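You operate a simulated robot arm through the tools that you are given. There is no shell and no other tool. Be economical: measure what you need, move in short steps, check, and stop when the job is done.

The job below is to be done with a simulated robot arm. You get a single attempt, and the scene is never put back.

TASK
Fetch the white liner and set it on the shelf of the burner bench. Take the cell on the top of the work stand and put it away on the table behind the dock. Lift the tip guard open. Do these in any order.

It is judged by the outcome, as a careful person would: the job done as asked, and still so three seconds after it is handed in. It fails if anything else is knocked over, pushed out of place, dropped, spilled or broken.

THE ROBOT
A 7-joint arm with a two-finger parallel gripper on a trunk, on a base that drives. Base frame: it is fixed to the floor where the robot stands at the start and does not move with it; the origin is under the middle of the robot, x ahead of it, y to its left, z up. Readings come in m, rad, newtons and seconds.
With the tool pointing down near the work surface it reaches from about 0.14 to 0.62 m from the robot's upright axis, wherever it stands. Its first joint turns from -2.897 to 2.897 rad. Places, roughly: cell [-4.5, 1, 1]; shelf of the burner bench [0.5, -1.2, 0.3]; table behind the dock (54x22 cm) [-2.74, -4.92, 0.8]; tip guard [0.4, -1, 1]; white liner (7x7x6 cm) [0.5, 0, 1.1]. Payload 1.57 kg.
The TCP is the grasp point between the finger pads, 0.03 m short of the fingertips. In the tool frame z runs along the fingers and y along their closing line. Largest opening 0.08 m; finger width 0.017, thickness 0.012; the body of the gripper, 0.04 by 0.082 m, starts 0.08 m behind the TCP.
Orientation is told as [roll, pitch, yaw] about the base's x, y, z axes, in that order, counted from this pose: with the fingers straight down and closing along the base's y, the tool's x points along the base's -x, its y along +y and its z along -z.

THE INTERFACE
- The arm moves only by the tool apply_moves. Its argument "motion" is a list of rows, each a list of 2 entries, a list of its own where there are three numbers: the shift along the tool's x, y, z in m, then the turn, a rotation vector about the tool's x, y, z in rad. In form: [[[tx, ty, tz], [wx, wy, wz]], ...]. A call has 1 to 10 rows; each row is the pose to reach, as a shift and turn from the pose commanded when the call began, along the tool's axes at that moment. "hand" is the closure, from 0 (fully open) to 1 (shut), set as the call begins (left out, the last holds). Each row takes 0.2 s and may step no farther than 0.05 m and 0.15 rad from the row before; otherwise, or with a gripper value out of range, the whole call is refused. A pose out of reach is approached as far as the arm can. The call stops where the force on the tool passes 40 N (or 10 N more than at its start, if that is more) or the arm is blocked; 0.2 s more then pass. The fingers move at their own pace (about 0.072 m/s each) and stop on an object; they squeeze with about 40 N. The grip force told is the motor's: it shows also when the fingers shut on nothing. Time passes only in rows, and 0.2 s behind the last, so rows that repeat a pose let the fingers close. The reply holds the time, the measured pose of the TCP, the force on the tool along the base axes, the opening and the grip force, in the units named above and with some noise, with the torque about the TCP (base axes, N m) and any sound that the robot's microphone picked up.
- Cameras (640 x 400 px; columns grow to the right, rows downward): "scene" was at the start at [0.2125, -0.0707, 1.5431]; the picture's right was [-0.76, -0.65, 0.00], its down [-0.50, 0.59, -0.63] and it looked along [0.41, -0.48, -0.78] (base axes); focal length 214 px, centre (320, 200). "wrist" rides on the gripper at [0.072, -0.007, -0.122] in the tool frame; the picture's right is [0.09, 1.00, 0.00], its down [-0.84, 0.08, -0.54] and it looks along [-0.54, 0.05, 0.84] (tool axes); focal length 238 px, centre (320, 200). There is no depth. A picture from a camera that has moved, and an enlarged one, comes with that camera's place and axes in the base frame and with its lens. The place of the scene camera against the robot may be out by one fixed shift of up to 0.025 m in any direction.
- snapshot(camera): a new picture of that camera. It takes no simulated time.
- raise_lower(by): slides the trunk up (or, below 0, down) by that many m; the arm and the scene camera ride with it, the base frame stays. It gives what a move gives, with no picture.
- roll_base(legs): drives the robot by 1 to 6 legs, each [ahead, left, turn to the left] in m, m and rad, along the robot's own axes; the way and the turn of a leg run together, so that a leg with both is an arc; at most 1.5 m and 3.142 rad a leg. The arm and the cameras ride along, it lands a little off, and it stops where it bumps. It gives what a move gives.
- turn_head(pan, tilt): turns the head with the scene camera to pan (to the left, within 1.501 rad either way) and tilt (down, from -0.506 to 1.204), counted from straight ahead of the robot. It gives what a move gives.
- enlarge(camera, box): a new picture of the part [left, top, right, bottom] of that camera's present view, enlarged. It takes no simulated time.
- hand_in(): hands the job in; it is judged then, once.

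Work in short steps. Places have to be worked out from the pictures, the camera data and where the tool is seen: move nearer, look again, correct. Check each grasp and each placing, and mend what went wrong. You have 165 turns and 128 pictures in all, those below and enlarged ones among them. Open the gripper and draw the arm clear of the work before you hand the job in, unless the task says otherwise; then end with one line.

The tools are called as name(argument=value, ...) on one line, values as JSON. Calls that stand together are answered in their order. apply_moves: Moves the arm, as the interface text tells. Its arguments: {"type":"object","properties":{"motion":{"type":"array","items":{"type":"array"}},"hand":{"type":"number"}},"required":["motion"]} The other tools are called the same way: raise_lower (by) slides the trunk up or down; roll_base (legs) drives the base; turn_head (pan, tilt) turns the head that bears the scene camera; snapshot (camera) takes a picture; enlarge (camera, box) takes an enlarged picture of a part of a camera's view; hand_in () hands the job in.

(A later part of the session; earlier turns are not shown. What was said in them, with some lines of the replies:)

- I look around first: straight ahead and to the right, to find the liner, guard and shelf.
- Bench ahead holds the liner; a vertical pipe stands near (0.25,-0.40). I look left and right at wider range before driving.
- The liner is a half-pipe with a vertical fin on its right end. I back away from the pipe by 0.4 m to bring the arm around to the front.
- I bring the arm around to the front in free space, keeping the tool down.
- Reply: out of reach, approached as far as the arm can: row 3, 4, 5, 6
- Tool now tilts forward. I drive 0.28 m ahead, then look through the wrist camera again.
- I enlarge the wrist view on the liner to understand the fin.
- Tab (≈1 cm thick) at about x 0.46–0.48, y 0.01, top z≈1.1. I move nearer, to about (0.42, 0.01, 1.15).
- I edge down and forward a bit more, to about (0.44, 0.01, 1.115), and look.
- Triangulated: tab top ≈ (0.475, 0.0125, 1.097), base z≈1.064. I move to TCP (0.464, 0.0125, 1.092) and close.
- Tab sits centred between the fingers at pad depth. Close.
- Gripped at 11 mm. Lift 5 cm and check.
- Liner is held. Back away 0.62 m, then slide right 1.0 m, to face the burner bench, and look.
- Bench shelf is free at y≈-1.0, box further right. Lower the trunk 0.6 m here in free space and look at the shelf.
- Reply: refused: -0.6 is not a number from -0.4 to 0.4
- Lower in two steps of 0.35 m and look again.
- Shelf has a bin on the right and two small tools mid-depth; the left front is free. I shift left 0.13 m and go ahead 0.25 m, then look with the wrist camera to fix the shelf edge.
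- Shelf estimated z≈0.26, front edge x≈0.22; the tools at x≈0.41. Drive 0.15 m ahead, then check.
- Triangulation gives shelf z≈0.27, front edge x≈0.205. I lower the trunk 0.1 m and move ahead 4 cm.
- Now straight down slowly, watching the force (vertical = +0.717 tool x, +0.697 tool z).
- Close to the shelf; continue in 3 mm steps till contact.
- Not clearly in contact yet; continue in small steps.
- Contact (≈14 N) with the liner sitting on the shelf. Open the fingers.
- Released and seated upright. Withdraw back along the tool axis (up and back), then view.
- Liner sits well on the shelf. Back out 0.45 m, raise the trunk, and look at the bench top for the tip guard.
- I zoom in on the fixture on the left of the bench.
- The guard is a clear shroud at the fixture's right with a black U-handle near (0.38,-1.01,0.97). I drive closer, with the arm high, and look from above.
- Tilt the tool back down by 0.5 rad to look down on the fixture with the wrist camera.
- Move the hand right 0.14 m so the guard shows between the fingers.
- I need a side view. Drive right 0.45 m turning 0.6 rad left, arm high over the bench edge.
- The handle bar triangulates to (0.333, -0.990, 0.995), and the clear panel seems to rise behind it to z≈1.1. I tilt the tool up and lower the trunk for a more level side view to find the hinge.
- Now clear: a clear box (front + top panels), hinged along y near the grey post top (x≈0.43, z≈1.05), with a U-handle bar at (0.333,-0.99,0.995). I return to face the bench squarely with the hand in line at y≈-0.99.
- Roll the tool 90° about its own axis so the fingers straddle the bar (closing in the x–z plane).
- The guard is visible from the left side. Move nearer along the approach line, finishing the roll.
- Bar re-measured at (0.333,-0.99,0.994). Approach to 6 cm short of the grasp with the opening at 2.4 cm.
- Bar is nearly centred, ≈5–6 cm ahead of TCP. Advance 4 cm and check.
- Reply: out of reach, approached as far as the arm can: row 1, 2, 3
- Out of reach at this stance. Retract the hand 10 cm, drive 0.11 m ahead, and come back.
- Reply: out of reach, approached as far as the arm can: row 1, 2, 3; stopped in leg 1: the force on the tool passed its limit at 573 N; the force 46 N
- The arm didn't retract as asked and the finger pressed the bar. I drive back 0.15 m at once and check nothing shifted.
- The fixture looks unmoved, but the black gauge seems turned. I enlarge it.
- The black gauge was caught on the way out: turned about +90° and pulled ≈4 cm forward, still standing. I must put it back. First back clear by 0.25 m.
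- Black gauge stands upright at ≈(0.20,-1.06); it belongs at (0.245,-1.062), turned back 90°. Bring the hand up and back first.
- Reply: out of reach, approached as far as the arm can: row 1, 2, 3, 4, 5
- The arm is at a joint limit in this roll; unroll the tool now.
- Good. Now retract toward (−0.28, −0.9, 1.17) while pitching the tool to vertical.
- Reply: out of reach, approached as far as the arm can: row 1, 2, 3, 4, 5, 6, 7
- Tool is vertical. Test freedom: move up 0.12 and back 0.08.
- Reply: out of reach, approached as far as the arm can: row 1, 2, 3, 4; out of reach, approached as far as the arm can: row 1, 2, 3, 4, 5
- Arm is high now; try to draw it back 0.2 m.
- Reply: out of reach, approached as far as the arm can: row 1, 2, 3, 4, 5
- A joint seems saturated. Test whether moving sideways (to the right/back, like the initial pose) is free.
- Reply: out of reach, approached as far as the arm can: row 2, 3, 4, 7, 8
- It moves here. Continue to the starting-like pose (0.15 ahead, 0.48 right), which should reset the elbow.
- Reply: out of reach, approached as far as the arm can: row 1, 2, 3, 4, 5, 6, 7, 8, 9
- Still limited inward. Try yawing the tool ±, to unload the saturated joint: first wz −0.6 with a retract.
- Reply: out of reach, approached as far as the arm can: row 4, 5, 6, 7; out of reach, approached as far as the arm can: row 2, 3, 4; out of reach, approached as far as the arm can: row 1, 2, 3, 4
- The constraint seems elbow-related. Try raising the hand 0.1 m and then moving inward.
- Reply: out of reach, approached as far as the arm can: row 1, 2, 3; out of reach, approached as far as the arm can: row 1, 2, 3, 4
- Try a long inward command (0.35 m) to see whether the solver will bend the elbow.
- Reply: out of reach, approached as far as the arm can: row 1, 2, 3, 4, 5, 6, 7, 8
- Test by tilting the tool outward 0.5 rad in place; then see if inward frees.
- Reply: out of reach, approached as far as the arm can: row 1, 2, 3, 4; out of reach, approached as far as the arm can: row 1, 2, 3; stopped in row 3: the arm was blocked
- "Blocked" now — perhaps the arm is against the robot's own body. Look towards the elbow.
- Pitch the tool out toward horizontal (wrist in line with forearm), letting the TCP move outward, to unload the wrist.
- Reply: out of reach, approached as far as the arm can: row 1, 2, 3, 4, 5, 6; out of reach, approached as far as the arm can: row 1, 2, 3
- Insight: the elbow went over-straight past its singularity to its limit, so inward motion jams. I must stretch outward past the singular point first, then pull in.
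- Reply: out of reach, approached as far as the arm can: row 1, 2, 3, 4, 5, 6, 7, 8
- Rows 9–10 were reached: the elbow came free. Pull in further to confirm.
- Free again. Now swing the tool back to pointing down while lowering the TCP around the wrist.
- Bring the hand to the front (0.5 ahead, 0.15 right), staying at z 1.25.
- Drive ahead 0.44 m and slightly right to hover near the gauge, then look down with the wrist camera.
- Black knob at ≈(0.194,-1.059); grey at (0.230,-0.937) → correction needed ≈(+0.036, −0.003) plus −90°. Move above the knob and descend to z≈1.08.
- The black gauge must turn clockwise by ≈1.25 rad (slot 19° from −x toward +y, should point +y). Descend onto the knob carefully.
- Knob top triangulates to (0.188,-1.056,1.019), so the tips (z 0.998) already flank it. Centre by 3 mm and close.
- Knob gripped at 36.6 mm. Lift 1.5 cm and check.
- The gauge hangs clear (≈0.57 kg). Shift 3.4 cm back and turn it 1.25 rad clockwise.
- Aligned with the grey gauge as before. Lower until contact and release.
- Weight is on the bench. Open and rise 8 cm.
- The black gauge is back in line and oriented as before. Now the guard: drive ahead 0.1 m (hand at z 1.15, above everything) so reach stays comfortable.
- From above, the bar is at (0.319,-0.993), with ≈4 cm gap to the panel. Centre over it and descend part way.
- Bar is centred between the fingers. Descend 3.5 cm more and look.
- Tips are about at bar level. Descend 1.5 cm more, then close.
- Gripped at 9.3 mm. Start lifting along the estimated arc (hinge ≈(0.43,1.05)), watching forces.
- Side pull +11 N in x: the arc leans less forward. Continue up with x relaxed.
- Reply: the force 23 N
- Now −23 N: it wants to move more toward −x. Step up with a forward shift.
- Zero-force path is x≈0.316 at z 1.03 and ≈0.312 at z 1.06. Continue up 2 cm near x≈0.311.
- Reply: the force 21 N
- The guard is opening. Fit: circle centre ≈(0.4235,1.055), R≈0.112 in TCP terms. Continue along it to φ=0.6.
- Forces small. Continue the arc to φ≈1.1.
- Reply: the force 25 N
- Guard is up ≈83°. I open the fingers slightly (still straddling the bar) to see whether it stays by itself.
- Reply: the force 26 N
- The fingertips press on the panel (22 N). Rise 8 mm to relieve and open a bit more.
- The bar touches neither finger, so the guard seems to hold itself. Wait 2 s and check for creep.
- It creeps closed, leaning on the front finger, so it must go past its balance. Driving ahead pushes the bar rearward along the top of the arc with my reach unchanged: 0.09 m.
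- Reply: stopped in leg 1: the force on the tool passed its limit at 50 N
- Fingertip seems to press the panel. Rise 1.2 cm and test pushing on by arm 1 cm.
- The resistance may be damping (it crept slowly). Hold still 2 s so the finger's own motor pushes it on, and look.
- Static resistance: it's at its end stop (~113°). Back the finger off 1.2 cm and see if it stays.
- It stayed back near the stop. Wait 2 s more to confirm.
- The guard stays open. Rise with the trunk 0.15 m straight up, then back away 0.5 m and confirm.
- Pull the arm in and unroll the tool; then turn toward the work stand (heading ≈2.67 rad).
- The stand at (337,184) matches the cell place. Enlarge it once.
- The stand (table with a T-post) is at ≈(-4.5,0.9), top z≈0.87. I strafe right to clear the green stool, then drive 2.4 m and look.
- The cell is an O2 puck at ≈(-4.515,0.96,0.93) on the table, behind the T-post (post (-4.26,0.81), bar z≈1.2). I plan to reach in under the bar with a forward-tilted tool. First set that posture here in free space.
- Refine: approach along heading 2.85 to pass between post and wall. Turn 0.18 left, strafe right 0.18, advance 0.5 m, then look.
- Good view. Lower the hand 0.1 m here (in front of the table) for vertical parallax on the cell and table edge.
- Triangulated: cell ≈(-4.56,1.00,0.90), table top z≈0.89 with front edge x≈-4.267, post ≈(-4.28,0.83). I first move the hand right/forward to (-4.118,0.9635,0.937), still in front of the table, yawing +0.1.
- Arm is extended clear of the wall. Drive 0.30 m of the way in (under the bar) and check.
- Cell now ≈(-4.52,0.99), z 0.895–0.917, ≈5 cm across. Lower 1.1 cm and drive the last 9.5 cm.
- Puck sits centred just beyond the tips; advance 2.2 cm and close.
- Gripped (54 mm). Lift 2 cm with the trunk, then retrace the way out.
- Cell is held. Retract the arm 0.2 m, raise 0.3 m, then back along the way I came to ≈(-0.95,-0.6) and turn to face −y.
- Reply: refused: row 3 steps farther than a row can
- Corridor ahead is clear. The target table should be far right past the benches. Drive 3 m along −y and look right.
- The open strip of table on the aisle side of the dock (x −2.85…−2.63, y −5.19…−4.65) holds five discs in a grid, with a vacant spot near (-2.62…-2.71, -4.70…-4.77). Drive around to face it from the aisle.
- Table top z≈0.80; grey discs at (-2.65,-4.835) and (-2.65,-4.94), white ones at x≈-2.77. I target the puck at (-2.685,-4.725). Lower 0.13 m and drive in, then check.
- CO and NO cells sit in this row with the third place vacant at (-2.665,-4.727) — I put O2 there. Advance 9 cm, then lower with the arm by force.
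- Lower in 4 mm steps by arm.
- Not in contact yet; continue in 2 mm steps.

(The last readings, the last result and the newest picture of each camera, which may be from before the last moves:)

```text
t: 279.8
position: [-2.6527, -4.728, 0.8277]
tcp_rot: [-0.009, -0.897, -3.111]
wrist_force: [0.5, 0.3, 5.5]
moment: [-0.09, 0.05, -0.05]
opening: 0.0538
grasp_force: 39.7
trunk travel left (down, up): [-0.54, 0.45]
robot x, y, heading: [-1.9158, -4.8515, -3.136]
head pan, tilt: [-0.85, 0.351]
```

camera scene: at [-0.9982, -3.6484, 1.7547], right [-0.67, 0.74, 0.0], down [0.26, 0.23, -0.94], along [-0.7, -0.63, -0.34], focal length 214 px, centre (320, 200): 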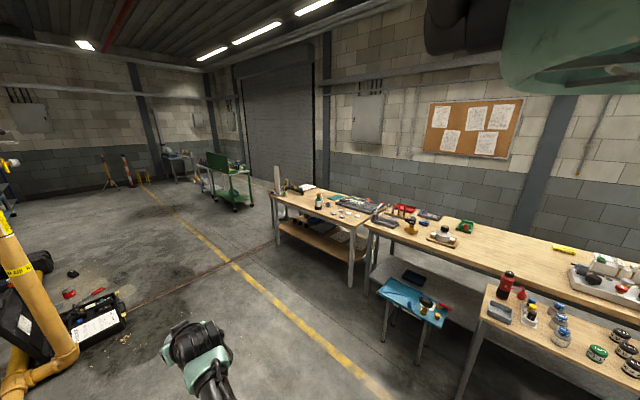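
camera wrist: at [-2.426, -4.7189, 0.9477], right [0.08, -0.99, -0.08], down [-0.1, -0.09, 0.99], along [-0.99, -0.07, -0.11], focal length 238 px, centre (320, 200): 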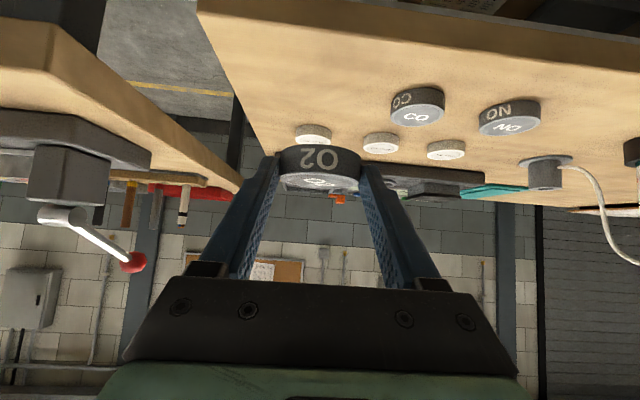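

Contact with the table (5.5 N). Open partly and check.

apply_moves(motion=[[[0, 0, 0], [0, 0, 0]], [[0, 0, 0], [0, 0, 0]], [[0, 0, 0], [0, 0, 0]]], hand=0.1)

apply_moves(motion=[[[-0.004, 0, -0.02], [0, 0, 0]], [[-0.01, 0, -0.06], [0, 0, 0]], [[-0.015, 0, -0.1], [0, 0, 0]]])

snapshot(camera="wrist")

```text
t: 280.6
position: [-2.6515, -4.7295, 0.826]
tcp_rot: [-0.008, -0.891, -3.109]
wrist_force: [3.0, 1.4, 3.6]
moment: [-0.08, 0.01, 0.06]
opening: 0.0715
grasp_force: 0.1
trunk travel left (down, up): [-0.54, 0.45]
robot x, y, heading: [-1.9158, -4.8505, -3.136]
head pan, tilt: [-0.85, 0.351]
```

```text
t: 281.4
position: [-2.5816, -4.7274, 0.8995]
tcp_rot: [-0.008, -0.893, -3.112]
wrist_force: [0.6, 0.6, -0.1]
moment: [-0.01, -0.02, 0.01]
opening: 0.0719
grasp_force: 0.0
trunk travel left (down, up): [-0.54, 0.45]
robot x, y, heading: [-1.9179, -4.8494, -3.142]
head pan, tilt: [-0.85, 0.351]
```

```text
3 pictures are left
camera wrist: at [-2.4421, -4.7163, 0.9197], right [0.08, -0.99, -0.08], down [-0.1, -0.08, 0.99], along [-0.99, -0.07, -0.11], focal length 238 px, centre (320, 200)
```

wrist: 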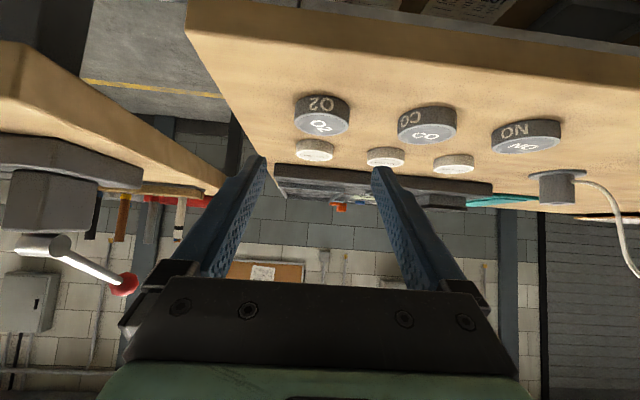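

O2 stands flat in line with CO and NO. Back clear of the table and raise the arm, then check once toward the tip guard from afar.

raise_lower(by=0.15)

roll_base(legs=[[-0.7, 0, 0], [0, 0, -1.2]])

turn_head(pan=-0.7, tilt=0.1)

snapshot(camera="scene")

```text
t: 283.1
position: [-2.5826, -4.7266, 1.0493]
tcp_rot: [-0.01, -0.895, -3.111]
wrist_force: [0.4, 0.1, 0.5]
moment: [0.06, 0.0, -0.03]
opening: 0.072
grasp_force: 0.0
trunk travel left (down, up): [-0.69, 0.3]
robot x, y, heading: [-1.9225, -4.8529, -3.138]
head pan, tilt: [-0.85, 0.351]
```

```text
t: 289.8
position: [-1.3768, -4.1863, 1.0493]
tcp_rot: [-0.009, -0.893, 1.99]
wrist_force: [-0.1, -0.6, 0.0]
moment: [-0.03, 0.01, 0.0]
opening: 0.0718
grasp_force: 0.1
trunk travel left (down, up): [-0.69, 0.3]
robot x, y, heading: [-1.2381, -4.8489, 1.964]
head pan, tilt: [-0.85, 0.351]
```

```text
t: 290.6
position: [-1.3761, -4.1863, 1.0486]
tcp_rot: [-0.009, -0.895, 1.993]
wrist_force: [0.6, 0.1, -0.4]
moment: [-0.01, 0.01, -0.02]
opening: 0.0717
grasp_force: 0.0
trunk travel left (down, up): [-0.69, 0.3]
robot x, y, heading: [-1.2382, -4.8482, 1.962]
head pan, tilt: [-0.7, 0.099]
```

```text
2 pictures are left
camera scene: at [-1.2832, -4.6163, 1.5281], right [0.95, -0.3, 0.0], down [-0.03, -0.1, -0.99], along [0.3, 0.95, -0.1], focal length 214 px, centre (320, 200)
```

scene: 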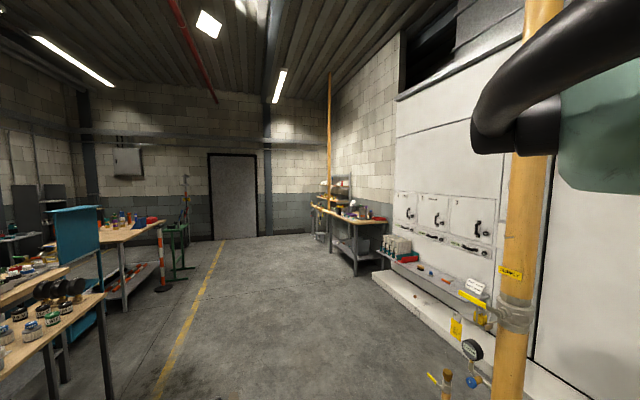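

Burner bench is visible at (345,215); enlarge it to check the guard.

enlarge(camera="scene", box=[305, 180, 395, 250])

```text
5.71 times, centred on (350, 215) of scene
camera zoom: at [-1.2832, -4.6163, 1.5281], right [0.95, -0.3, 0.0], down [-0.03, -0.1, -0.99], along [0.3, 0.95, -0.1], focal length 1226 px, centre (149, 114)
```

zoom: 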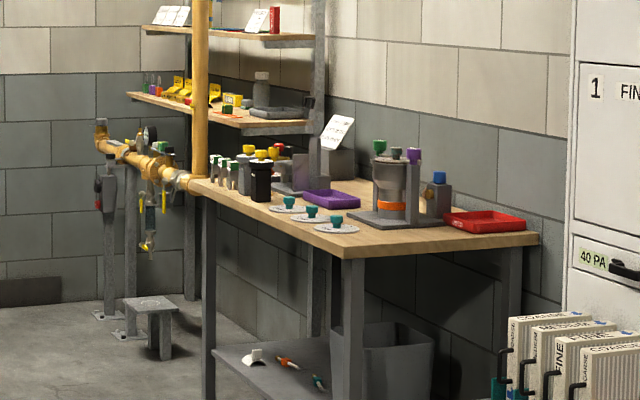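

The picture shows the liner on the shelf and the guard's handle standing above its post. The cell is on the table and the arm is clear with the gripper open, so I hand in.

hand_in()

```text
The job is handed in.
```

All three jobs are done, but I knocked one other item along the way: while backing off from the guard, the hand dragged the black pressure gauge about 4 cm and turned it. I set it back in line with the grey gauge by eye. The white liner is on the burner bench's shelf, the O2 cell is in the empty place beside the CO and NO cells on the table by the dock, and the tip guard is lifted back against its stop and stayed open.
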